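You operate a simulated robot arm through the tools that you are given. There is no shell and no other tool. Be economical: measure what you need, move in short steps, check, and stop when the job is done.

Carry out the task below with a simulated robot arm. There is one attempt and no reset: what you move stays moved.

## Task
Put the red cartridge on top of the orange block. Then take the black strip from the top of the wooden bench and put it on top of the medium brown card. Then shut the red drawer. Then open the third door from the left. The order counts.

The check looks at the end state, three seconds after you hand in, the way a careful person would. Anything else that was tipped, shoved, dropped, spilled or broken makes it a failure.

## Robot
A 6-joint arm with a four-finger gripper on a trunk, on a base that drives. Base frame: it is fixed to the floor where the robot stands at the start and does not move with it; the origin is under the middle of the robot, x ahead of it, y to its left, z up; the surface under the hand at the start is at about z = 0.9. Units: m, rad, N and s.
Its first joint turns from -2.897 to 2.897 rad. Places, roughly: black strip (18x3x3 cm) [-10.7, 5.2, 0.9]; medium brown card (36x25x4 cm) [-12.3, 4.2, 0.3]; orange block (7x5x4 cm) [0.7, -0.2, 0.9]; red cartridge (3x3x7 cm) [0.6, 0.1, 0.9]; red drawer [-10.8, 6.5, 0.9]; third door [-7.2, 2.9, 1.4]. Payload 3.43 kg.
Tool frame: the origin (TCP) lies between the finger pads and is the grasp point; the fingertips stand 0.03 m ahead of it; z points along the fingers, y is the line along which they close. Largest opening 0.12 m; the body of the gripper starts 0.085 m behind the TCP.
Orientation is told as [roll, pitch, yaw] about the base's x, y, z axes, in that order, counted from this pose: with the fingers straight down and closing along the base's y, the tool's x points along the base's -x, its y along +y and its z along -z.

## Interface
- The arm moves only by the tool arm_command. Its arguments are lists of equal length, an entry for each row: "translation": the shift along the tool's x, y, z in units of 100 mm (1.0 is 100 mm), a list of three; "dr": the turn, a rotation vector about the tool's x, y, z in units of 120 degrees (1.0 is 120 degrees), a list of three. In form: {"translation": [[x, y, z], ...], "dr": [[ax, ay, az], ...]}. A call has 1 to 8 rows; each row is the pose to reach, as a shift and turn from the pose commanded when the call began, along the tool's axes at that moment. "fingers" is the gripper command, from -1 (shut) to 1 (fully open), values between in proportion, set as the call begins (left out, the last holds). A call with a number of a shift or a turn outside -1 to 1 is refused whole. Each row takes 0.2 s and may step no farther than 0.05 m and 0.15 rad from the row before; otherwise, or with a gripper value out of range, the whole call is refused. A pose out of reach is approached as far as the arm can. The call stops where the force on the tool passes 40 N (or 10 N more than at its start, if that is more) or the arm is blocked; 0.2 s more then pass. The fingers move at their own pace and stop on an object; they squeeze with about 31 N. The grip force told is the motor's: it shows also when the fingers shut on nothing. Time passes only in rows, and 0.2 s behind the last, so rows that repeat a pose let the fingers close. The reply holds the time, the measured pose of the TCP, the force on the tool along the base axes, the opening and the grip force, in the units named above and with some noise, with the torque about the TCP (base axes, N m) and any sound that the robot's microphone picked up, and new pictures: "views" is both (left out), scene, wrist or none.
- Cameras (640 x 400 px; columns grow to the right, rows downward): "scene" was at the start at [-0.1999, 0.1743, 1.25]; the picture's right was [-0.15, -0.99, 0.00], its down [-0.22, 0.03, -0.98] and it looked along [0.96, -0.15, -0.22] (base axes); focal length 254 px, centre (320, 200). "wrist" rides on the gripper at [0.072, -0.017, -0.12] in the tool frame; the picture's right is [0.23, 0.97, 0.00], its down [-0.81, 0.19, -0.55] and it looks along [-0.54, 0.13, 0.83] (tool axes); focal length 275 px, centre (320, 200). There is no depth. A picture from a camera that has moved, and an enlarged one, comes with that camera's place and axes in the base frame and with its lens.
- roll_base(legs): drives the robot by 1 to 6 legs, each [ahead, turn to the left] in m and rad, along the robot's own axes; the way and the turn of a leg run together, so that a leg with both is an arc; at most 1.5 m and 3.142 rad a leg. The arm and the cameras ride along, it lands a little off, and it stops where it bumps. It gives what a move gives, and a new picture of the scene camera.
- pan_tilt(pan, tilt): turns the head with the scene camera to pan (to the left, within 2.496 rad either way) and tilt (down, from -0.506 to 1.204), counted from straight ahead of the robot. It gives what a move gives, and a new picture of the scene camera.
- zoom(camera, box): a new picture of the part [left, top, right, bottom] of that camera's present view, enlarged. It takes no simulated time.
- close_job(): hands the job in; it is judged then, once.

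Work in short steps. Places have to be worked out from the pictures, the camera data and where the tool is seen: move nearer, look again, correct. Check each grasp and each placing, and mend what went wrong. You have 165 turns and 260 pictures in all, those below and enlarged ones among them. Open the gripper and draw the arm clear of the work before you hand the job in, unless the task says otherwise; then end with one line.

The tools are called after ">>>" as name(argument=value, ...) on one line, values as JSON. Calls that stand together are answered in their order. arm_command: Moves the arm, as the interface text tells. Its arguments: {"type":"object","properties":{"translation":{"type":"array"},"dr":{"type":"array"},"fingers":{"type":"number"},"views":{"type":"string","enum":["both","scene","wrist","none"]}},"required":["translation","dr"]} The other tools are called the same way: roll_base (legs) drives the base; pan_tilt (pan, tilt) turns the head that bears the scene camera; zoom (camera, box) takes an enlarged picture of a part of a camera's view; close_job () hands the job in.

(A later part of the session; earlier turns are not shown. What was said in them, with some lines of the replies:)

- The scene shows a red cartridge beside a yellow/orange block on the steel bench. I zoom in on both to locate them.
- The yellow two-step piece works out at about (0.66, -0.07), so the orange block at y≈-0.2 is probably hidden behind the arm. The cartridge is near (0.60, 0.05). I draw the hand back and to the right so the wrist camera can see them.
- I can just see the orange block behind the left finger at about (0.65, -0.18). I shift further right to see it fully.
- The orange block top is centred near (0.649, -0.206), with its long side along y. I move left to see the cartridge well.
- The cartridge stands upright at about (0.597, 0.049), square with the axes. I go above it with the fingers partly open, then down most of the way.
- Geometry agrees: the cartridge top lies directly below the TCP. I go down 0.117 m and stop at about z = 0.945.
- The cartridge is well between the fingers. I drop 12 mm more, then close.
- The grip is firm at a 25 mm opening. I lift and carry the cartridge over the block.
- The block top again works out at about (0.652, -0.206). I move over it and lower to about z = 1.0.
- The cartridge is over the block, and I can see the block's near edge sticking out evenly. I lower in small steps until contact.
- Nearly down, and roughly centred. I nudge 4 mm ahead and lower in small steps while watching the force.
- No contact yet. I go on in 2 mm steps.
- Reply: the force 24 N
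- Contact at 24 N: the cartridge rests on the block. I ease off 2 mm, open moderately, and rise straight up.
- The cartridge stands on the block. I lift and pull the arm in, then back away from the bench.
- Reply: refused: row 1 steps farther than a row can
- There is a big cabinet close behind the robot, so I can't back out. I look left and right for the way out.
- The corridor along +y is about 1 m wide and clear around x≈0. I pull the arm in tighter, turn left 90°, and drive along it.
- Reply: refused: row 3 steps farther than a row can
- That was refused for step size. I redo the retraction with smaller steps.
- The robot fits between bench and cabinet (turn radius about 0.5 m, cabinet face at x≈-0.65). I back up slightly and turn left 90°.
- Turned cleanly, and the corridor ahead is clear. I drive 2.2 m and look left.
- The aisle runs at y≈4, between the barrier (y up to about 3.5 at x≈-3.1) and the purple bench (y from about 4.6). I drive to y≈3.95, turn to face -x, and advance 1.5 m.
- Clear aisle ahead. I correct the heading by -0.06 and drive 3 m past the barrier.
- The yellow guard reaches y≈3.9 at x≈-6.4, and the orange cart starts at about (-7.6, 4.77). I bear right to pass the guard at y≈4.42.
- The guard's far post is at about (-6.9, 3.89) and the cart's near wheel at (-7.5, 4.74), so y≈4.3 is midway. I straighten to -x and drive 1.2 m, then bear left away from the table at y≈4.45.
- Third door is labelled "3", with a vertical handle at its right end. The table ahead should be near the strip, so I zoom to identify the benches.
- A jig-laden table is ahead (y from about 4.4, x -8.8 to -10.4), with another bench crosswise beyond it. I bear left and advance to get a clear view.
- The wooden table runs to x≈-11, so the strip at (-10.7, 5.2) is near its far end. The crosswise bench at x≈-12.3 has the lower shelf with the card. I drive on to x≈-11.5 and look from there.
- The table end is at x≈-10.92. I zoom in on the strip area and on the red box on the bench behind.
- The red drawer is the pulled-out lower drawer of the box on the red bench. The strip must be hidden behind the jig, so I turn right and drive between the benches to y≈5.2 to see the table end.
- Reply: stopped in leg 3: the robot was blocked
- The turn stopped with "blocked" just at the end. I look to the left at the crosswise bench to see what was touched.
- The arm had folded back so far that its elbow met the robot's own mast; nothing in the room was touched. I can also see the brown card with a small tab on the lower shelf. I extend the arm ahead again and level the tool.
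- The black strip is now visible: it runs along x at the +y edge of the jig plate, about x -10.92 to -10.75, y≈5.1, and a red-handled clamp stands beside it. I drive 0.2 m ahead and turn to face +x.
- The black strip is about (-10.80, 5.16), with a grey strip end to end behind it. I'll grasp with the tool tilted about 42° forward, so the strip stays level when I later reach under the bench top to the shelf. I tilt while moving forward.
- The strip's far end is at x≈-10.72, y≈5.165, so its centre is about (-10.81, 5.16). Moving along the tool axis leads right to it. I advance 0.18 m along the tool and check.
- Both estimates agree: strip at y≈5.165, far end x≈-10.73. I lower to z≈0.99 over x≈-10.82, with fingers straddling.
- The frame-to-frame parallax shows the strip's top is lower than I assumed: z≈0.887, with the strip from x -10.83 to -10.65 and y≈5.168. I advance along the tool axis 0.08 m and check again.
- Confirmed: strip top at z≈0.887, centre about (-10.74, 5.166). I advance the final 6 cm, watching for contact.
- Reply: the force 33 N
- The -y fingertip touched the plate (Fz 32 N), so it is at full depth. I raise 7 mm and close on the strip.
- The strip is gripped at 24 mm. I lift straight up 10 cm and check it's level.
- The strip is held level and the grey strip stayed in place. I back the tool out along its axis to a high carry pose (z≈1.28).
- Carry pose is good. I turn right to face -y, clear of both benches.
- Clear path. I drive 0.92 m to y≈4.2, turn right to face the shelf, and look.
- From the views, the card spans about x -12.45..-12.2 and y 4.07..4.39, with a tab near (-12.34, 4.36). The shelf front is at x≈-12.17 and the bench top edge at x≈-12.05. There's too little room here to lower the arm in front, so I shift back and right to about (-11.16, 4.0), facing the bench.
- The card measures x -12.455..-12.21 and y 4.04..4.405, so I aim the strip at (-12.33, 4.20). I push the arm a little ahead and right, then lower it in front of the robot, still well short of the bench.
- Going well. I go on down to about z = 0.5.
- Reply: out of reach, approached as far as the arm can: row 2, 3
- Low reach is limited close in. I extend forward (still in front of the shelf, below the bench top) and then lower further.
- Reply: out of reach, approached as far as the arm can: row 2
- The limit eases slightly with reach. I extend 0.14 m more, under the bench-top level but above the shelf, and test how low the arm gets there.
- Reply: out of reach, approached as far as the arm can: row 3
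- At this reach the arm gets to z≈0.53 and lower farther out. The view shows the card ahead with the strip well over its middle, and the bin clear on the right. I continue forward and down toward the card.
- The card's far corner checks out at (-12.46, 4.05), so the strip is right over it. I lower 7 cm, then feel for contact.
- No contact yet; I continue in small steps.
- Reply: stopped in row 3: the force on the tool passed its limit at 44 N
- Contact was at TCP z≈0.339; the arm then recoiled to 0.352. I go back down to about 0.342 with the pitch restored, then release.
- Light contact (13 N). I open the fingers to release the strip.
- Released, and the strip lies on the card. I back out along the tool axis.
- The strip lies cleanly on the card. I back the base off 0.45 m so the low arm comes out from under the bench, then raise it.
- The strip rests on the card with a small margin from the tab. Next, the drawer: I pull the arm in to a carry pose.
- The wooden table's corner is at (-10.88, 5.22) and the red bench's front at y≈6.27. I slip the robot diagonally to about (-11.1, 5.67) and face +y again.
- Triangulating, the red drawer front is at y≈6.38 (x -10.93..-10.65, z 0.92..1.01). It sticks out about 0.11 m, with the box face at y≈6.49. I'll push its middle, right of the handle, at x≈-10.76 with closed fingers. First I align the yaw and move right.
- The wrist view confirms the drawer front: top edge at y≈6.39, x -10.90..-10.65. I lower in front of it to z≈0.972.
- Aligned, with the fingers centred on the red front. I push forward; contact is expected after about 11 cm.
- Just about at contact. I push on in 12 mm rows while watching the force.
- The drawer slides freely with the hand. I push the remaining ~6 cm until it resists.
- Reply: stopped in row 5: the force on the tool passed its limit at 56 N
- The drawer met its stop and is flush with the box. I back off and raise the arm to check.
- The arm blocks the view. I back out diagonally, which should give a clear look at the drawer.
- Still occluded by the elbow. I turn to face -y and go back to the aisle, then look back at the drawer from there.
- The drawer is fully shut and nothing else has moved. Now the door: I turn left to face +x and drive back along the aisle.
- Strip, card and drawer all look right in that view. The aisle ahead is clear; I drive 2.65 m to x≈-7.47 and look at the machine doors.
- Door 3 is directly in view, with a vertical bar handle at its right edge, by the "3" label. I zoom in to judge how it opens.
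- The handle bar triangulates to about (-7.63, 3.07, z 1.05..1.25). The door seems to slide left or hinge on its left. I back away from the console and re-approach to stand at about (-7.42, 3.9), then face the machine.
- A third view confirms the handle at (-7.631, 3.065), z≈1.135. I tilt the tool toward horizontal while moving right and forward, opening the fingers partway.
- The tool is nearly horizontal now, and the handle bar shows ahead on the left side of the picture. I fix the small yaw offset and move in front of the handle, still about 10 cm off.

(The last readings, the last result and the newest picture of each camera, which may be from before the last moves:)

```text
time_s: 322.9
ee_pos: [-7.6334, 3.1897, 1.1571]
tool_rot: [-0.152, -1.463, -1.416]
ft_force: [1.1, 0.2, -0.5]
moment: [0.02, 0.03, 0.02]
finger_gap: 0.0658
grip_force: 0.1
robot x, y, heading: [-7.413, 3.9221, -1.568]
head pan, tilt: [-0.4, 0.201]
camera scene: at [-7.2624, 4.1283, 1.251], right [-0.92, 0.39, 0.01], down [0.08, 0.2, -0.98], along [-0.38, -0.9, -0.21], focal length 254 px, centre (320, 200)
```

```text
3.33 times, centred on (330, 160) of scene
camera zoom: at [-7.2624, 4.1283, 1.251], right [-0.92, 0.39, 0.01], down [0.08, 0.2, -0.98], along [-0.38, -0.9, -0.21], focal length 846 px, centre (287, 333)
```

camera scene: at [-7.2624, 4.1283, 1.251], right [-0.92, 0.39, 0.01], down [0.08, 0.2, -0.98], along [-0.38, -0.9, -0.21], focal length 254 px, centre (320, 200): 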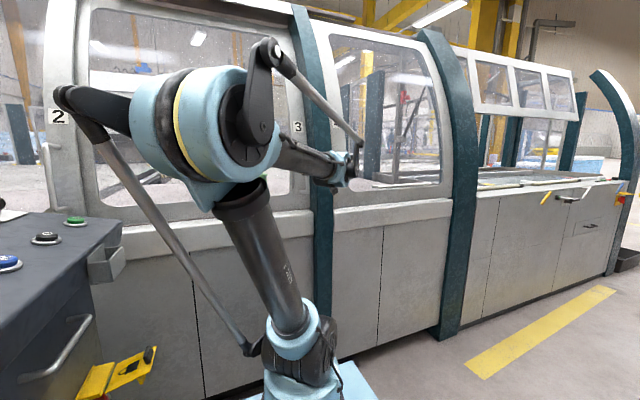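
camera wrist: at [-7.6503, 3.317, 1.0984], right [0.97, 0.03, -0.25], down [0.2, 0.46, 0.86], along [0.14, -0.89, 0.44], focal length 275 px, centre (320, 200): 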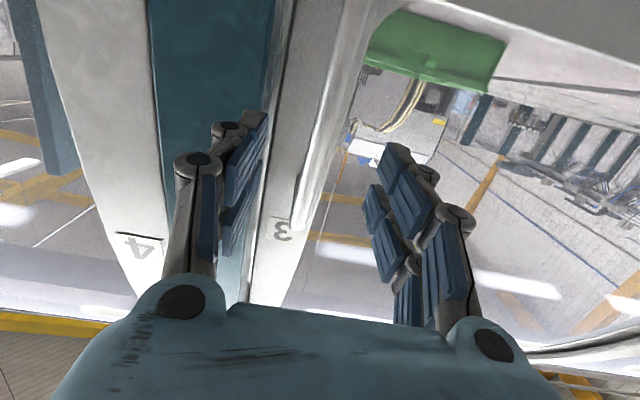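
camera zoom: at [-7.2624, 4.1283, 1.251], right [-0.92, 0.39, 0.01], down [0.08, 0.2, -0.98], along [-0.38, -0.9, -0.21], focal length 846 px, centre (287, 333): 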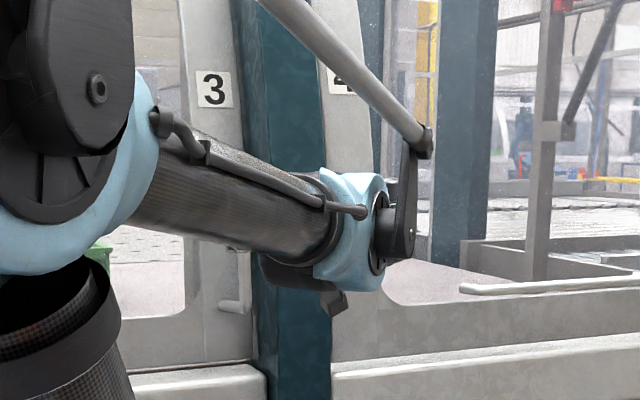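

The bar is at x≈-7.626, y≈3.08, straight ahead between the fingers. I advance 9 cm so that it sits between the finger pads.

>>> arm_command(translation=[[0, 0.07, 0.35], [0, 0.07, 0.7], [0, 0.07, 0.95]], dr=[[0, 0, 0], [0, 0, 0], [0, 0, 0]], views="wrist")

```text
time_s: 323.7
ee_pos: [-7.6231, 3.0957, 1.1431]
tool_rot: [-0.146, -1.461, -1.42]
ft_force: [0.5, -0.1, 0.2]
moment: [0.04, 0.0, -0.02]
finger_gap: 0.0661
grip_force: 0.1
robot x, y, heading: [-7.4156, 3.9242, -1.567]
head pan, tilt: [-0.4, 0.201]
camera wrist: at [-7.6402, 3.2234, 1.0862], right [0.97, 0.03, -0.24], down [0.2, 0.46, 0.86], along [0.14, -0.89, 0.44], focal length 275 px, centre (320, 200)
```

wrist: 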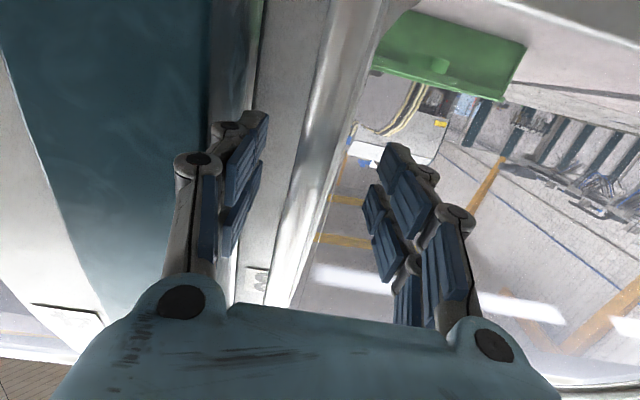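

>>> arm_command(translation=[[0, 0, 0.07], [0, 0, 0.14]], dr=[[0, 0, 0], [0, 0, 0]], views="none")

>>> arm_command(translation=[[0, 0, 0], [0, 0, 0], [0, 0, 0]], dr=[[0, 0, 0], [0, 0, 0], [0, 0, 0]], fingers=-1, views="wrist")

```text
time_s: 324.3
ee_pos: [-7.6249, 3.0824, 1.1429]
tool_rot: [-0.149, -1.462, -1.415]
ft_force: [-0.1, 1.0, -0.1]
moment: [0.0, 0.03, 0.0]
finger_gap: 0.0661
grip_force: 0.1
robot x, y, heading: [-7.4173, 3.9196, -1.571]
head pan, tilt: [-0.4, 0.201]
```

```text
time_s: 325.1
ee_pos: [-7.6253, 3.083, 1.1424]
tool_rot: [-0.146, -1.459, -1.421]
ft_force: [-0.8, -9.1, 3.7]
moment: [0.08, -0.97, -0.08]
finger_gap: 0.0141
grip_force: 43.8
robot x, y, heading: [-7.4151, 3.9247, -1.569]
head pan, tilt: [-0.4, 0.201]
camera wrist: at [-7.6431, 3.2089, 1.0852], right [0.97, 0.03, -0.24], down [0.2, 0.46, 0.86], along [0.14, -0.89, 0.44], focal length 275 px, centre (320, 200)
```

wrist: 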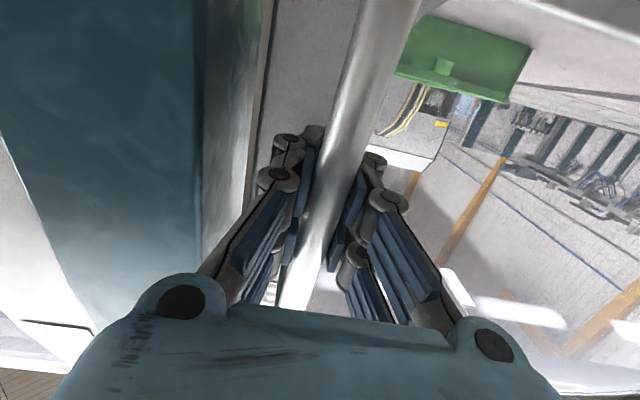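

The handle is gripped (14 mm). I test sliding it toward +x by 2 cm and read the force.

>>> arm_command(translation=[[0, 0.1, 0], [0, 0.2, 0]], dr=[[0, 0, 0], [0, 0, 0]], views="none")

```text
time_s: 325.7
ee_pos: [-7.6058, 3.0828, 1.1436]
tool_rot: [-0.15, -1.458, -1.413]
ft_force: [3.5, -22.2, 3.1]
moment: [-0.09, -0.9, -0.12]
finger_gap: 0.0139
grip_force: 43.5
robot x, y, heading: [-7.4172, 3.9226, -1.565]
head pan, tilt: [-0.4, 0.201]
```

It moved 2 cm with little resistance along x, so the door slides. I go on and check by picture.

>>> arm_command(translation=[[0, 0.2, 0], [0, 0.4, 0]], dr=[[0, 0, 0], [0, 0, 0]], views="both")

```text
time_s: 326.3
ee_pos: [-7.5665, 3.0824, 1.142]
tool_rot: [-0.147, -1.459, -1.419]
ft_force: [1.3, -27.4, -6.6]
moment: [0.36, -0.78, -0.1]
finger_gap: 0.0142
grip_force: 43.9
robot x, y, heading: [-7.4178, 3.9218, -1.566]
head pan, tilt: [-0.4, 0.201]
camera scene: at [-7.2623, 4.1266, 1.2513], right [-0.92, 0.39, 0.01], down [0.08, 0.2, -0.98], along [-0.38, -0.9, -0.21], focal length 254 px, centre (320, 200)
camera wrist: at [-7.5837, 3.2095, 1.0854], right [0.97, 0.03, -0.24], down [0.2, 0.46, 0.86], along [0.14, -0.89, 0.44], focal length 275 px, centre (320, 200)
```

scene: 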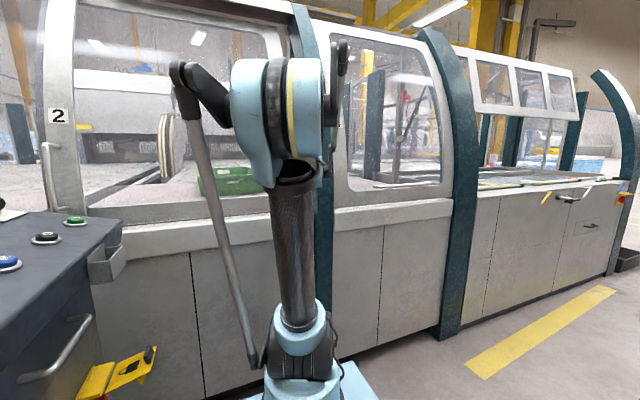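
wrist: 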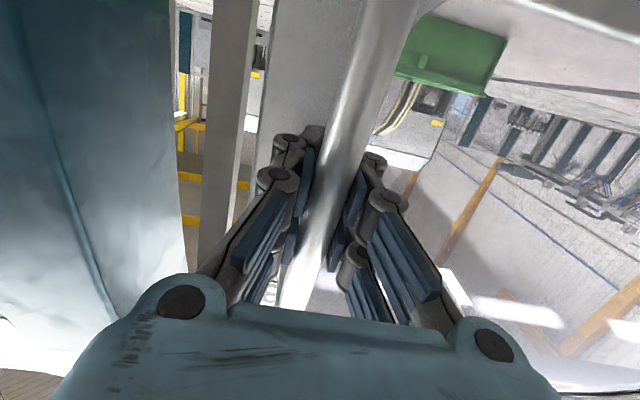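

It slides left, and the gap at the rib is opening. I continue with a slight inward relief for the -y force.

>>> arm_command(translation=[[0, 0.25, 0.03], [0, 0.5, 0.06], [0, 0.75, 0.08], [0, 1.0, 0.1]], dr=[[0, 0, 0], [0, 0, 0], [0, 0, 0], [0, 0, 0]], views="none")

```text
time_s: 327.3
ee_pos: [-7.4651, 3.0762, 1.1411]
tool_rot: [-0.15, -1.46, -1.418]
ft_force: [-0.1, 29.8, 5.0]
moment: [0.18, -0.71, -0.08]
finger_gap: 0.0139
grip_force: 43.4
robot x, y, heading: [-7.4152, 3.9227, -1.563]
head pan, tilt: [-0.4, 0.201]
```

>>> arm_command(translation=[[0, 0.25, -0.05], [0, 0.5, -0.05], [0, 0.75, -0.05], [0, 1.0, -0.05]], dr=[[0, 0, 0], [0, 0, 0], [0, 0, 0], [0, 0, 0]], views="none")

>>> arm_command(translation=[[0, 0.25, 0], [0, 0.5, 0], [0, 0.75, 0], [0, 1.0, 0]], dr=[[0, 0, 0], [0, 0, 0], [0, 0, 0], [0, 0, 0]], views="both")

```text
time_s: 328.3
ee_pos: [-7.3698, 3.0809, 1.1355]
tool_rot: [-0.069, -1.458, -1.498]
ft_force: [-8.4, 8.4, -18.0]
moment: [0.0, -1.61, 0.17]
finger_gap: 0.0174
grip_force: 44.6
robot x, y, heading: [-7.4168, 3.9175, -1.57]
head pan, tilt: [-0.4, 0.201]
```

```text
time_s: 329.3
ee_pos: [-7.2675, 3.0813, 1.137]
tool_rot: [-0.144, -1.459, -1.423]
ft_force: [-1.2, 9.6, 3.2]
moment: [-0.39, -0.7, 0.09]
finger_gap: 0.014
grip_force: 43.7
robot x, y, heading: [-7.4168, 3.9253, -1.569]
head pan, tilt: [-0.4, 0.201]
camera scene: at [-7.2624, 4.1287, 1.2509], right [-0.92, 0.39, 0.0], down [0.08, 0.2, -0.98], along [-0.38, -0.9, -0.21], focal length 254 px, centre (320, 200)
camera wrist: at [-7.2842, 3.208, 1.0792], right [0.97, 0.03, -0.24], down [0.2, 0.46, 0.86], along [0.14, -0.89, 0.44], focal length 275 px, centre (320, 200)
```

scene: 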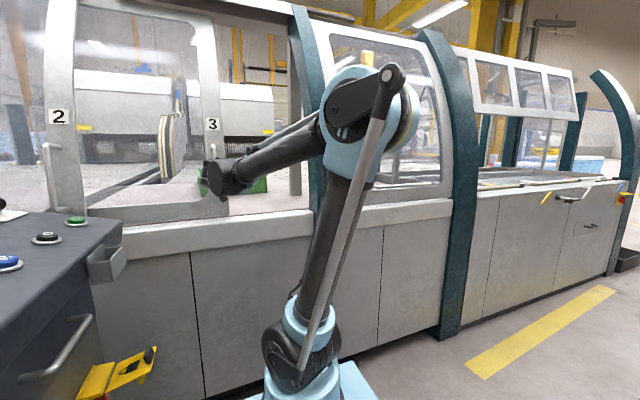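
wrist: 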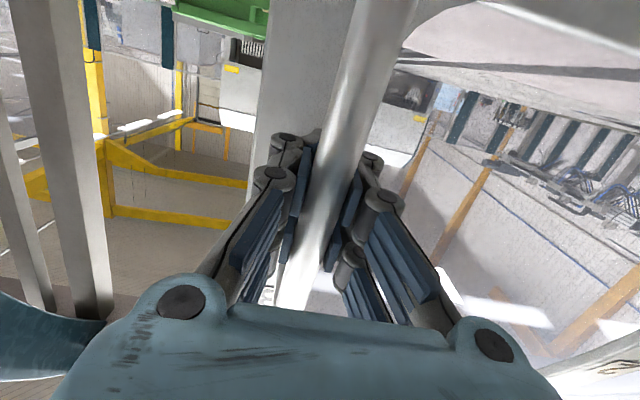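

The door is sliding behind door 2, 0.36 m so far. I continue.

>>> arm_command(translation=[[0, 0.25, 0], [0, 0.5, 0], [0, 0.75, 0], [0, 1.0, 0]], dr=[[0, 0, 0], [0, 0, 0], [0, 0, 0], [0, 0, 0]], views="none")

>>> arm_command(translation=[[0, 0.25, 0], [0, 0.5, 0], [0, 0.75, 0], [0, 1.0, 0]], dr=[[0, 0, 0], [0, 0, 0], [0, 0, 0], [0, 0, 0]], views="both")

```text
time_s: 330.3
ee_pos: [-7.168, 3.0811, 1.1336]
tool_rot: [-0.151, -1.461, -1.417]
ft_force: [0.6, -9.0, 28.7]
moment: [0.83, -0.81, -0.05]
finger_gap: 0.0144
grip_force: 43.5
robot x, y, heading: [-7.4186, 3.9245, -1.564]
head pan, tilt: [-0.4, 0.201]
```

```text
time_s: 331.3
ee_pos: [-7.0654, 3.081, 1.1339]
tool_rot: [-0.142, -1.458, -1.427]
ft_force: [1.1, 14.3, -26.8]
moment: [-0.73, -0.92, -0.14]
finger_gap: 0.0142
grip_force: 43.1
robot x, y, heading: [-7.4135, 3.924, -1.569]
head pan, tilt: [-0.4, 0.201]
camera scene: at [-7.2618, 4.1279, 1.251], right [-0.92, 0.39, 0.01], down [0.08, 0.2, -0.98], along [-0.38, -0.9, -0.21], focal length 254 px, centre (320, 200)
camera wrist: at [-7.0817, 3.2075, 1.0763], right [0.97, 0.03, -0.24], down [0.2, 0.46, 0.86], along [0.14, -0.89, 0.44], focal length 275 px, centre (320, 200)
```

scene: 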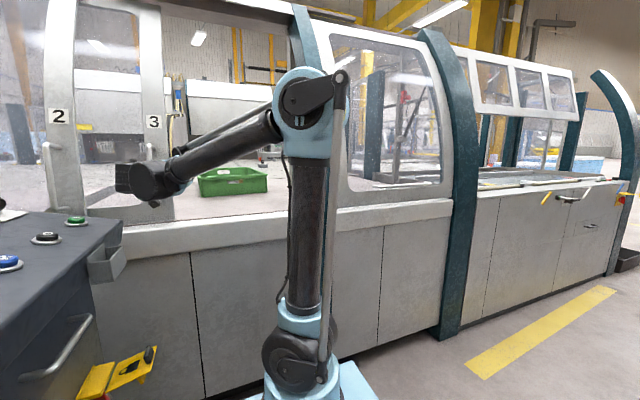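
wrist: 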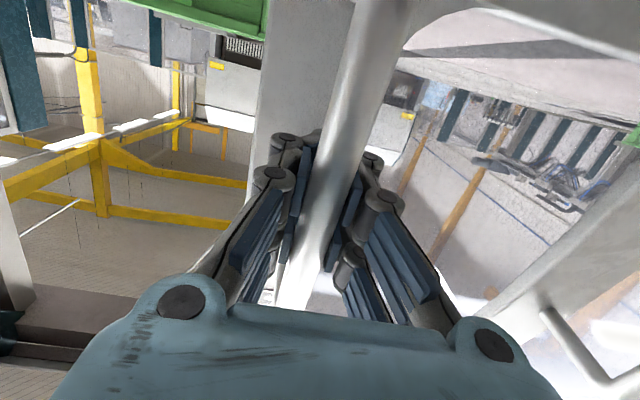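

0.56 m open. One more 10 cm step, watching the door-2 handle on the right.

>>> arm_command(translation=[[0, 0.25, 0], [0, 0.5, 0], [0, 0.75, 0], [0, 1.0, 0]], dr=[[0, 0, 0], [0, 0, 0], [0, 0, 0], [0, 0, 0]], views="both")

```text
time_s: 332.3
ee_pos: [-6.9666, 3.0819, 1.1331]
tool_rot: [-0.156, -1.46, -1.411]
ft_force: [2.6, -17.3, 21.2]
moment: [0.54, -0.63, -0.09]
finger_gap: 0.0141
grip_force: 43.4
robot x, y, heading: [-7.4164, 3.9222, -1.568]
head pan, tilt: [-0.4, 0.201]
camera scene: at [-7.2625, 4.128, 1.251], right [-0.92, 0.39, 0.01], down [0.08, 0.2, -0.98], along [-0.38, -0.9, -0.21], focal length 254 px, centre (320, 200)
camera wrist: at [-6.9842, 3.208, 1.0757], right [0.97, 0.03, -0.25], down [0.2, 0.46, 0.86], along [0.14, -0.89, 0.44], focal length 275 px, centre (320, 200)
```

scene: 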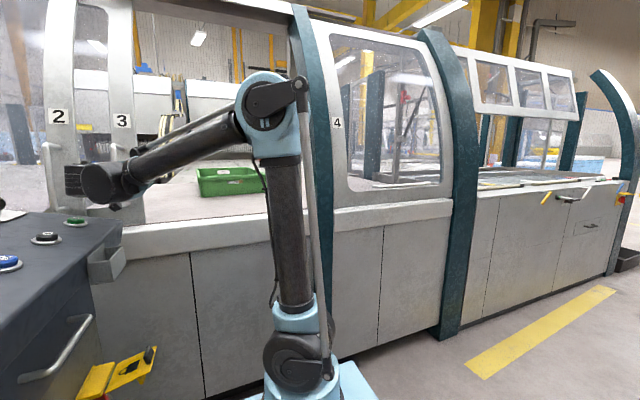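
wrist: 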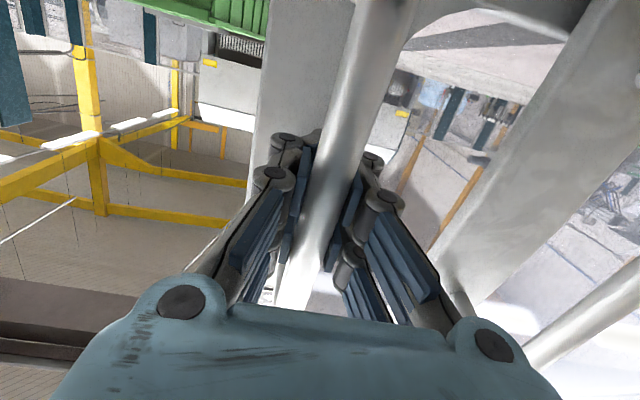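

0.66 m open with about 15 cm still clear of door 2's handle. I go 6 cm further.

>>> arm_command(translation=[[0, 0.2, 0.0], [0, 0.4, 0.0], [0, 0.6, 0.0]], dr=[[0, 0, 0], [0, 0, 0], [0, 0, 0]], views="wrist")

```text
time_s: 333.1
ee_pos: [-6.909, 3.082, 1.1316]
tool_rot: [-0.137, -1.462, -1.432]
ft_force: [-30.2, 1.6, 20.4]
moment: [0.05, -0.65, 0.67]
finger_gap: 0.0141
grip_force: 43.4
robot x, y, heading: [-7.4212, 3.921, -1.564]
head pan, tilt: [-0.4, 0.201]
camera wrist: at [-6.9259, 3.2087, 1.0743], right [0.97, 0.02, -0.24], down [0.2, 0.46, 0.86], along [0.13, -0.89, 0.44], focal length 275 px, centre (320, 200)
```

wrist: 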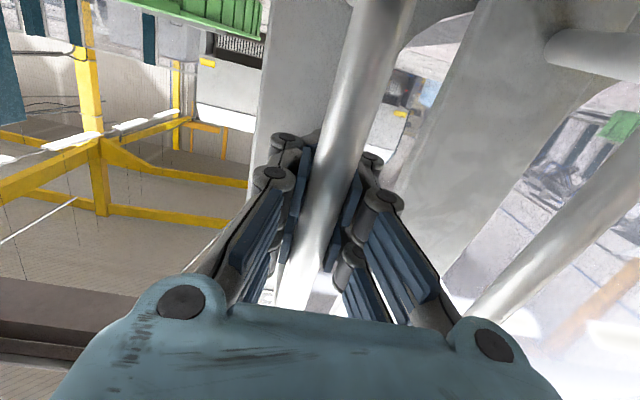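

The door has reached its stop (Fx -30 N, opened about 0.72 m). I open the fingers modestly and back straight out.

>>> arm_command(translation=[[0, -0.03, 0], [0, -0.03, 0]], dr=[[0, 0, 0], [0, 0, 0]], fingers=-0.25, views="wrist")

>>> arm_command(translation=[[0, 0, -0.3], [0, 0, -0.65], [0, 0, -1.0]], dr=[[0, 0, 0], [0, 0, 0], [0, 0, 0]], views="both")

```text
time_s: 333.7
ee_pos: [-6.9093, 3.0819, 1.1308]
tool_rot: [-0.145, -1.458, -1.423]
ft_force: [0.3, -0.3, 0.1]
moment: [-0.03, 0.0, 0.0]
finger_gap: 0.0456
grip_force: 0.2
robot x, y, heading: [-7.4178, 3.9215, -1.572]
head pan, tilt: [-0.4, 0.201]
camera wrist: at [-6.9263, 3.2089, 1.073], right [0.97, 0.03, -0.24], down [0.2, 0.46, 0.86], along [0.14, -0.89, 0.44], focal length 275 px, centre (320, 200)
```

wrist: 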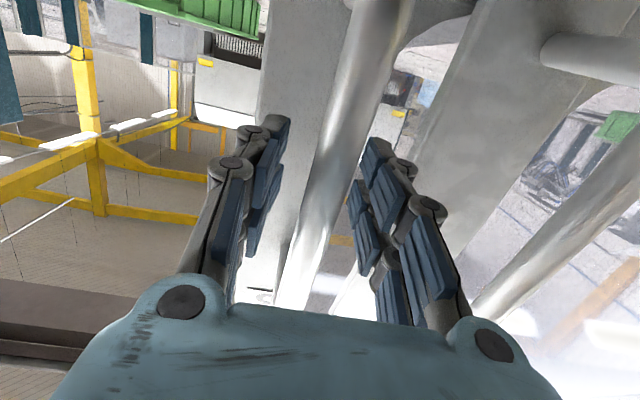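

```text
time_s: 334.1
ee_pos: [-6.9098, 3.115, 1.1431]
tool_rot: [-0.186, -1.475, -1.382]
ft_force: [2.6, -2.4, -1.0]
moment: [-0.16, 0.01, -0.1]
finger_gap: 0.0449
grip_force: 0.8
robot x, y, heading: [-7.4183, 3.9212, -1.569]
head pan, tilt: [-0.4, 0.201]
stopped in row 1: the force on the tool passed its limit at 72 N (the readings are from after the stop); the commanded pose is now the measured one
camera scene: at [-7.2619, 4.1274, 1.2511], right [-0.92, 0.39, 0.01], down [0.08, 0.2, -0.98], along [-0.38, -0.9, -0.21], focal length 254 px, centre (320, 200)
camera wrist: at [-6.9273, 3.24, 1.0844], right [0.97, 0.03, -0.25], down [0.2, 0.48, 0.86], along [0.14, -0.88, 0.46], focal length 275 px, centre (320, 200)
```

scene: 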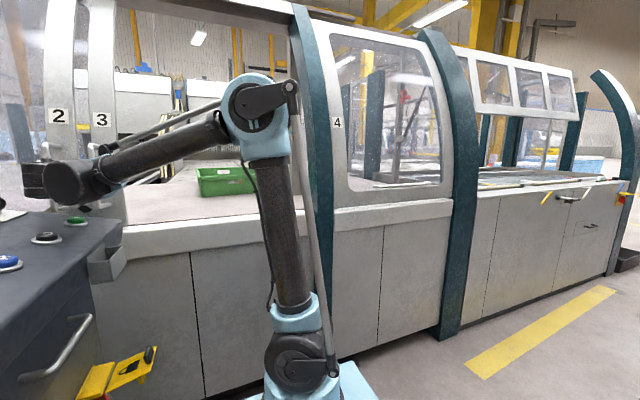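
wrist: 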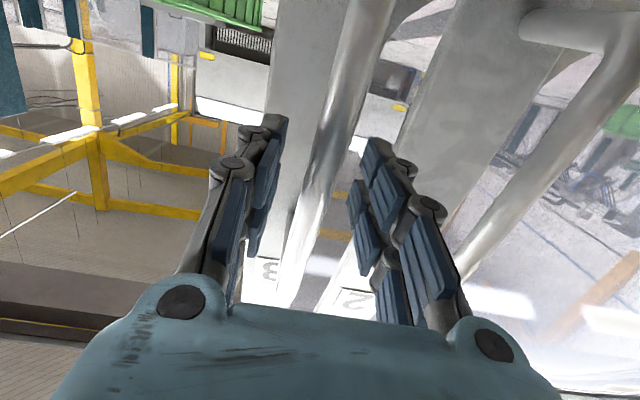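

Backing out met resistance, probably the wrist against the console. I look closely before moving.

>>> zoom(camera="scene", box=[0, 120, 160, 270])

>>> pan_tilt(pan=0.3, tilt=0.3)

```text
2.67 times, centred on (80, 195) of scene
camera zoom: at [-7.2619, 4.1274, 1.2511], right [-0.92, 0.39, 0.01], down [0.08, 0.2, -0.98], along [-0.38, -0.9, -0.21], focal length 677 px, centre (960, 213)
```

zoom: 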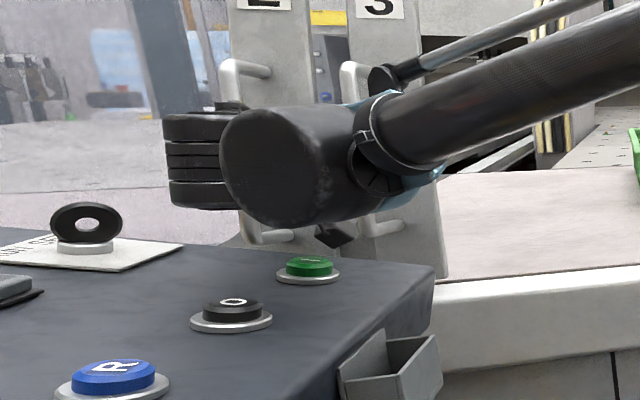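

```text
time_s: 335.2
ee_pos: [-6.91, 3.1136, 1.1436]
tool_rot: [-0.183, -1.477, -1.386]
ft_force: [0.0, -0.3, 0.1]
moment: [-0.02, 0.01, 0.0]
finger_gap: 0.0448
grip_force: 0.1
robot x, y, heading: [-7.4168, 3.9219, -1.567]
head pan, tilt: [0.3, 0.3]
camera scene: at [-7.1984, 4.1252, 1.2417], right [-0.95, -0.3, 0.0], down [-0.09, 0.29, -0.95], along [0.29, -0.91, -0.31], focal length 254 px, centre (320, 200)
```

scene: 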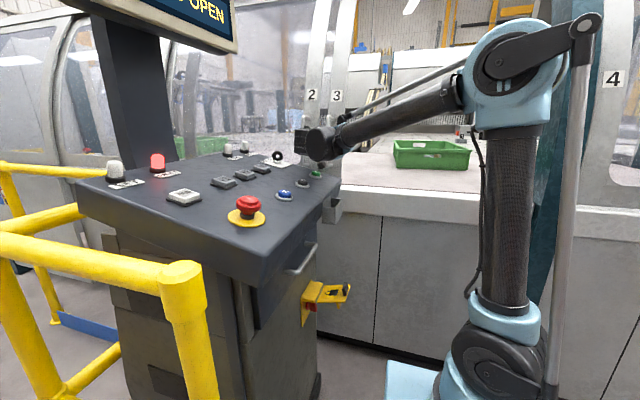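

The screen now reads "OPEN", and the wrist isn't visibly on the console, though the wrist camera hangs low near its corner. I lift 5 cm first, then back out a little.

>>> arm_command(translation=[[-0.2, 0, 0], [-0.5, 0, 0]], dr=[[0, 0, 0], [0, 0, 0]], views="wrist")

>>> zoom(camera="scene", box=[230, 70, 390, 220])

```text
time_s: 335.8
ee_pos: [-6.9106, 3.1087, 1.1952]
tool_rot: [-0.183, -1.477, -1.386]
ft_force: [0.4, 0.4, -0.6]
moment: [0.0, -0.02, -0.05]
finger_gap: 0.0448
grip_force: 0.1
robot x, y, heading: [-7.4147, 3.9231, -1.568]
head pan, tilt: [0.3, 0.3]
camera wrist: at [-6.928, 3.2337, 1.1352], right [0.97, 0.02, -0.25], down [0.2, 0.48, 0.86], along [0.14, -0.88, 0.46], focal length 275 px, centre (320, 200)
```

wrist: 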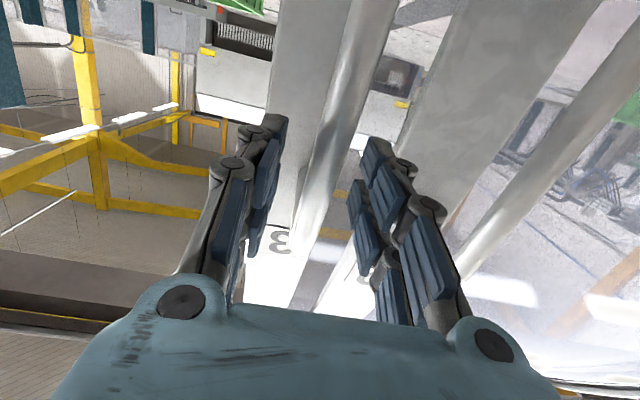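

```text
2.67 times, centred on (310, 145) of scene
camera zoom: at [-7.1983, 4.1251, 1.2417], right [-0.95, -0.3, 0.0], down [-0.09, 0.29, -0.95], along [0.29, -0.91, -0.31], focal length 677 px, centre (347, 347)
```

zoom: 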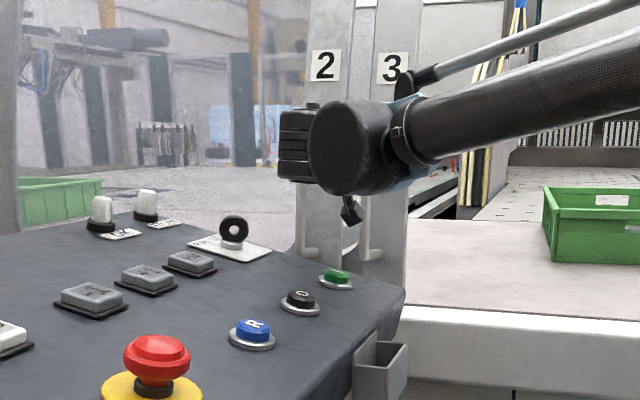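

Lifted freely, well clear of the console buttons. I back out in 1.5 cm rows.

>>> arm_command(translation=[[0, 0, -0.15], [0, 0, -0.3], [0, 0, -0.45]], dr=[[0, 0, 0], [0, 0, 0], [0, 0, 0]], views="both")

```text
time_s: 336.6
ee_pos: [-6.9108, 3.1539, 1.2005]
tool_rot: [-0.179, -1.477, -1.388]
ft_force: [0.7, -0.5, -0.8]
moment: [-0.01, 0.02, -0.01]
finger_gap: 0.0449
grip_force: 0.2
robot x, y, heading: [-7.4191, 3.9185, -1.565]
head pan, tilt: [0.3, 0.3]
camera scene: at [-7.1982, 4.125, 1.2417], right [-0.95, -0.3, 0.0], down [-0.09, 0.29, -0.95], along [0.29, -0.91, -0.31], focal length 254 px, centre (320, 200)
camera wrist: at [-6.9275, 3.2801, 1.1404], right [0.97, 0.03, -0.25], down [0.2, 0.48, 0.86], along [0.14, -0.88, 0.46], focal length 275 px, centre (320, 200)
```

scene: 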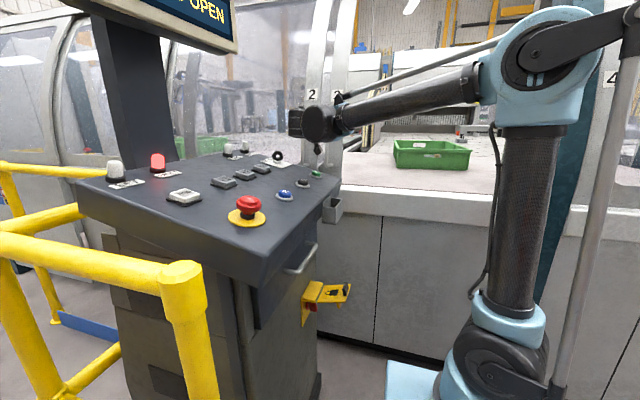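
wrist: 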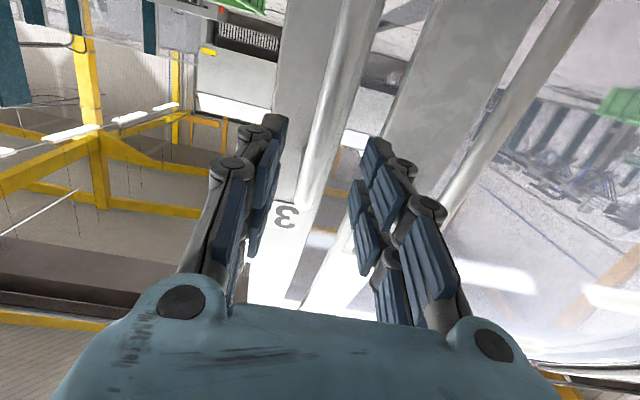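

Free now. I move right (away from the console) and up, then check the console and the door.

>>> arm_command(translation=[[-0.1, -0.2, -0.2], [-0.2, -0.5, -0.35], [-0.3, -0.8, -0.5], [-0.4, -1.0, -0.6]], dr=[[0, 0, 0], [0, 0, 0], [0, 0, 0], [0, 0, 0]], views="none")

>>> arm_command(translation=[[0, -0.3, -0.2], [0, -0.6, -0.4], [0, -0.9, -0.5]], dr=[[0, 0.069, 0], [0, 0.138, 0], [0, 0.207, 0]], views="scene")

>>> zoom(camera="scene", box=[60, 80, 380, 280])

```text
time_s: 337.6
ee_pos: [-7.0106, 3.2091, 1.2447]
tool_rot: [-0.18, -1.476, -1.385]
ft_force: [-0.5, -0.6, 0.3]
moment: [-0.01, 0.02, 0.03]
finger_gap: 0.0451
grip_force: 0.0
robot x, y, heading: [-7.4171, 3.922, -1.564]
head pan, tilt: [0.3, 0.3]
```

```text
time_s: 338.4
ee_pos: [-7.0987, 3.258, 1.2511]
tool_rot: [-0.033, -1.042, -1.54]
ft_force: [0.6, 0.2, -0.4]
moment: [-0.01, 0.0, -0.01]
finger_gap: 0.045
grip_force: 0.2
robot x, y, heading: [-7.4156, 3.9251, -1.565]
head pan, tilt: [0.3, 0.3]
camera scene: at [-7.1981, 4.1251, 1.2416], right [-0.95, -0.3, 0.0], down [-0.09, 0.29, -0.95], along [0.29, -0.91, -0.31], focal length 254 px, centre (320, 200)
```

scene: 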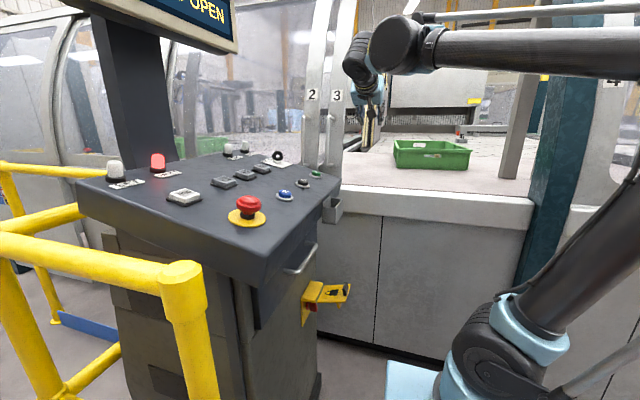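

```text
2.00 times, centred on (220, 180) of scene
camera zoom: at [-7.1981, 4.1251, 1.2416], right [-0.95, -0.3, 0.0], down [-0.09, 0.29, -0.95], along [0.29, -0.91, -0.31], focal length 508 px, centre (520, 240)
```

zoom: 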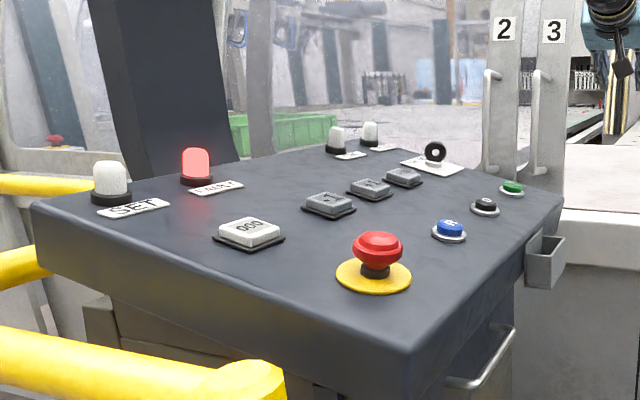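

A lamp is lit red and the display has changed. I read both.

>>> zoom(camera="scene", box=[130, 140, 250, 215])

>>> pan_tilt(pan=0.6, tilt=-0.1)

```text
5.33 times, centred on (190, 178) of scene
camera zoom: at [-7.1981, 4.1251, 1.2416], right [-0.95, -0.3, 0.0], down [-0.09, 0.29, -0.95], along [0.29, -0.91, -0.31], focal length 1354 px, centre (1013, 320)
```

zoom: 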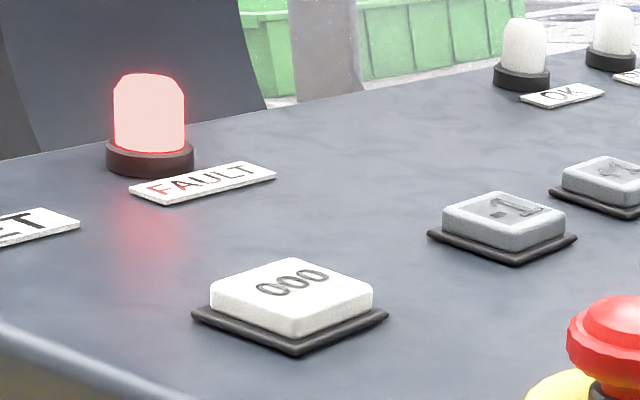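

```text
time_s: 339.3
ee_pos: [-7.0982, 3.2569, 1.2498]
tool_rot: [-0.033, -1.045, -1.538]
ft_force: [0.2, 1.2, -1.0]
moment: [-0.01, 0.03, 0.01]
finger_gap: 0.0448
grip_force: 0.0
robot x, y, heading: [-7.4168, 3.921, -1.564]
head pan, tilt: [0.6, -0.099]
camera scene: at [-7.1768, 4.1421, 1.2784], right [-0.82, -0.57, -0.01], down [0.06, -0.07, -1.0], along [0.56, -0.82, 0.09], focal length 254 px, centre (320, 200)
```

scene: 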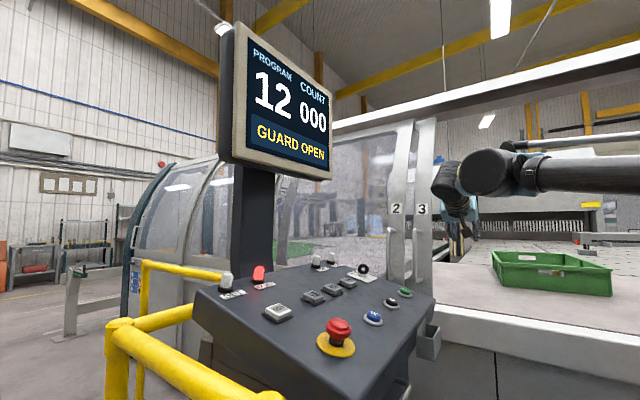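

The display reads "GUARD OPEN" with program and count unchanged, which is the expected result of the open door. I draw the arm back further with the gripper open.

>>> arm_command(translation=[[0.1, -0.2, -0.3], [0.2, -0.4, -0.6], [0.3, -0.6, -0.9]], dr=[[0, 0.03, 0], [0, 0.06, 0], [0, 0.09, 0]], fingers=1, views="none")

>>> pan_tilt(pan=0.0, tilt=0.1)

```text
time_s: 340.1
ee_pos: [-7.1606, 3.3503, 1.2714]
tool_rot: [-0.026, -0.855, -1.549]
ft_force: [0.2, -0.1, 1.1]
moment: [0.0, 0.0, -0.01]
finger_gap: 0.1202
grip_force: 0.1
robot x, y, heading: [-7.4162, 3.9245, -1.568]
head pan, tilt: [0.6, -0.099]
```

```text
time_s: 341.1
ee_pos: [-7.1597, 3.3508, 1.2712]
tool_rot: [-0.024, -0.857, -1.551]
ft_force: [-0.4, -0.1, 0.2]
moment: [0.02, 0.04, -0.04]
finger_gap: 0.1202
grip_force: 0.0
robot x, y, heading: [-7.4163, 3.926, -1.569]
head pan, tilt: [0.0, 0.099]
camera scene: at [-7.2259, 4.1221, 1.2603], right [-1.0, 0.0, 0.0], down [0.0, 0.11, -0.99], along [0.0, -0.99, -0.11], focal length 254 px, centre (320, 200)
```

scene: 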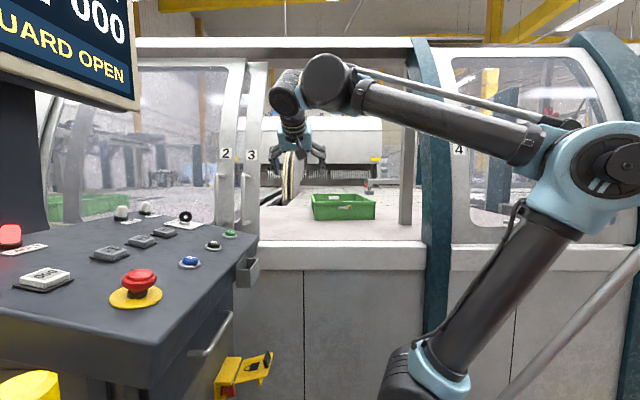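

Door 3 stands fully open beside door 2, the arm is clear and the gripper is open. All four parts were done in order, so I hand in.

>>> close_job()

```text
The job is handed in.
```

All four steps are done in order and handed in: the red cartridge is on the orange block, the black strip is on the brown card, the red drawer is shut, and the third door is open; while backing away from the door the hand touched something once (72 N), but I saw nothing moved or damaged afterwards.
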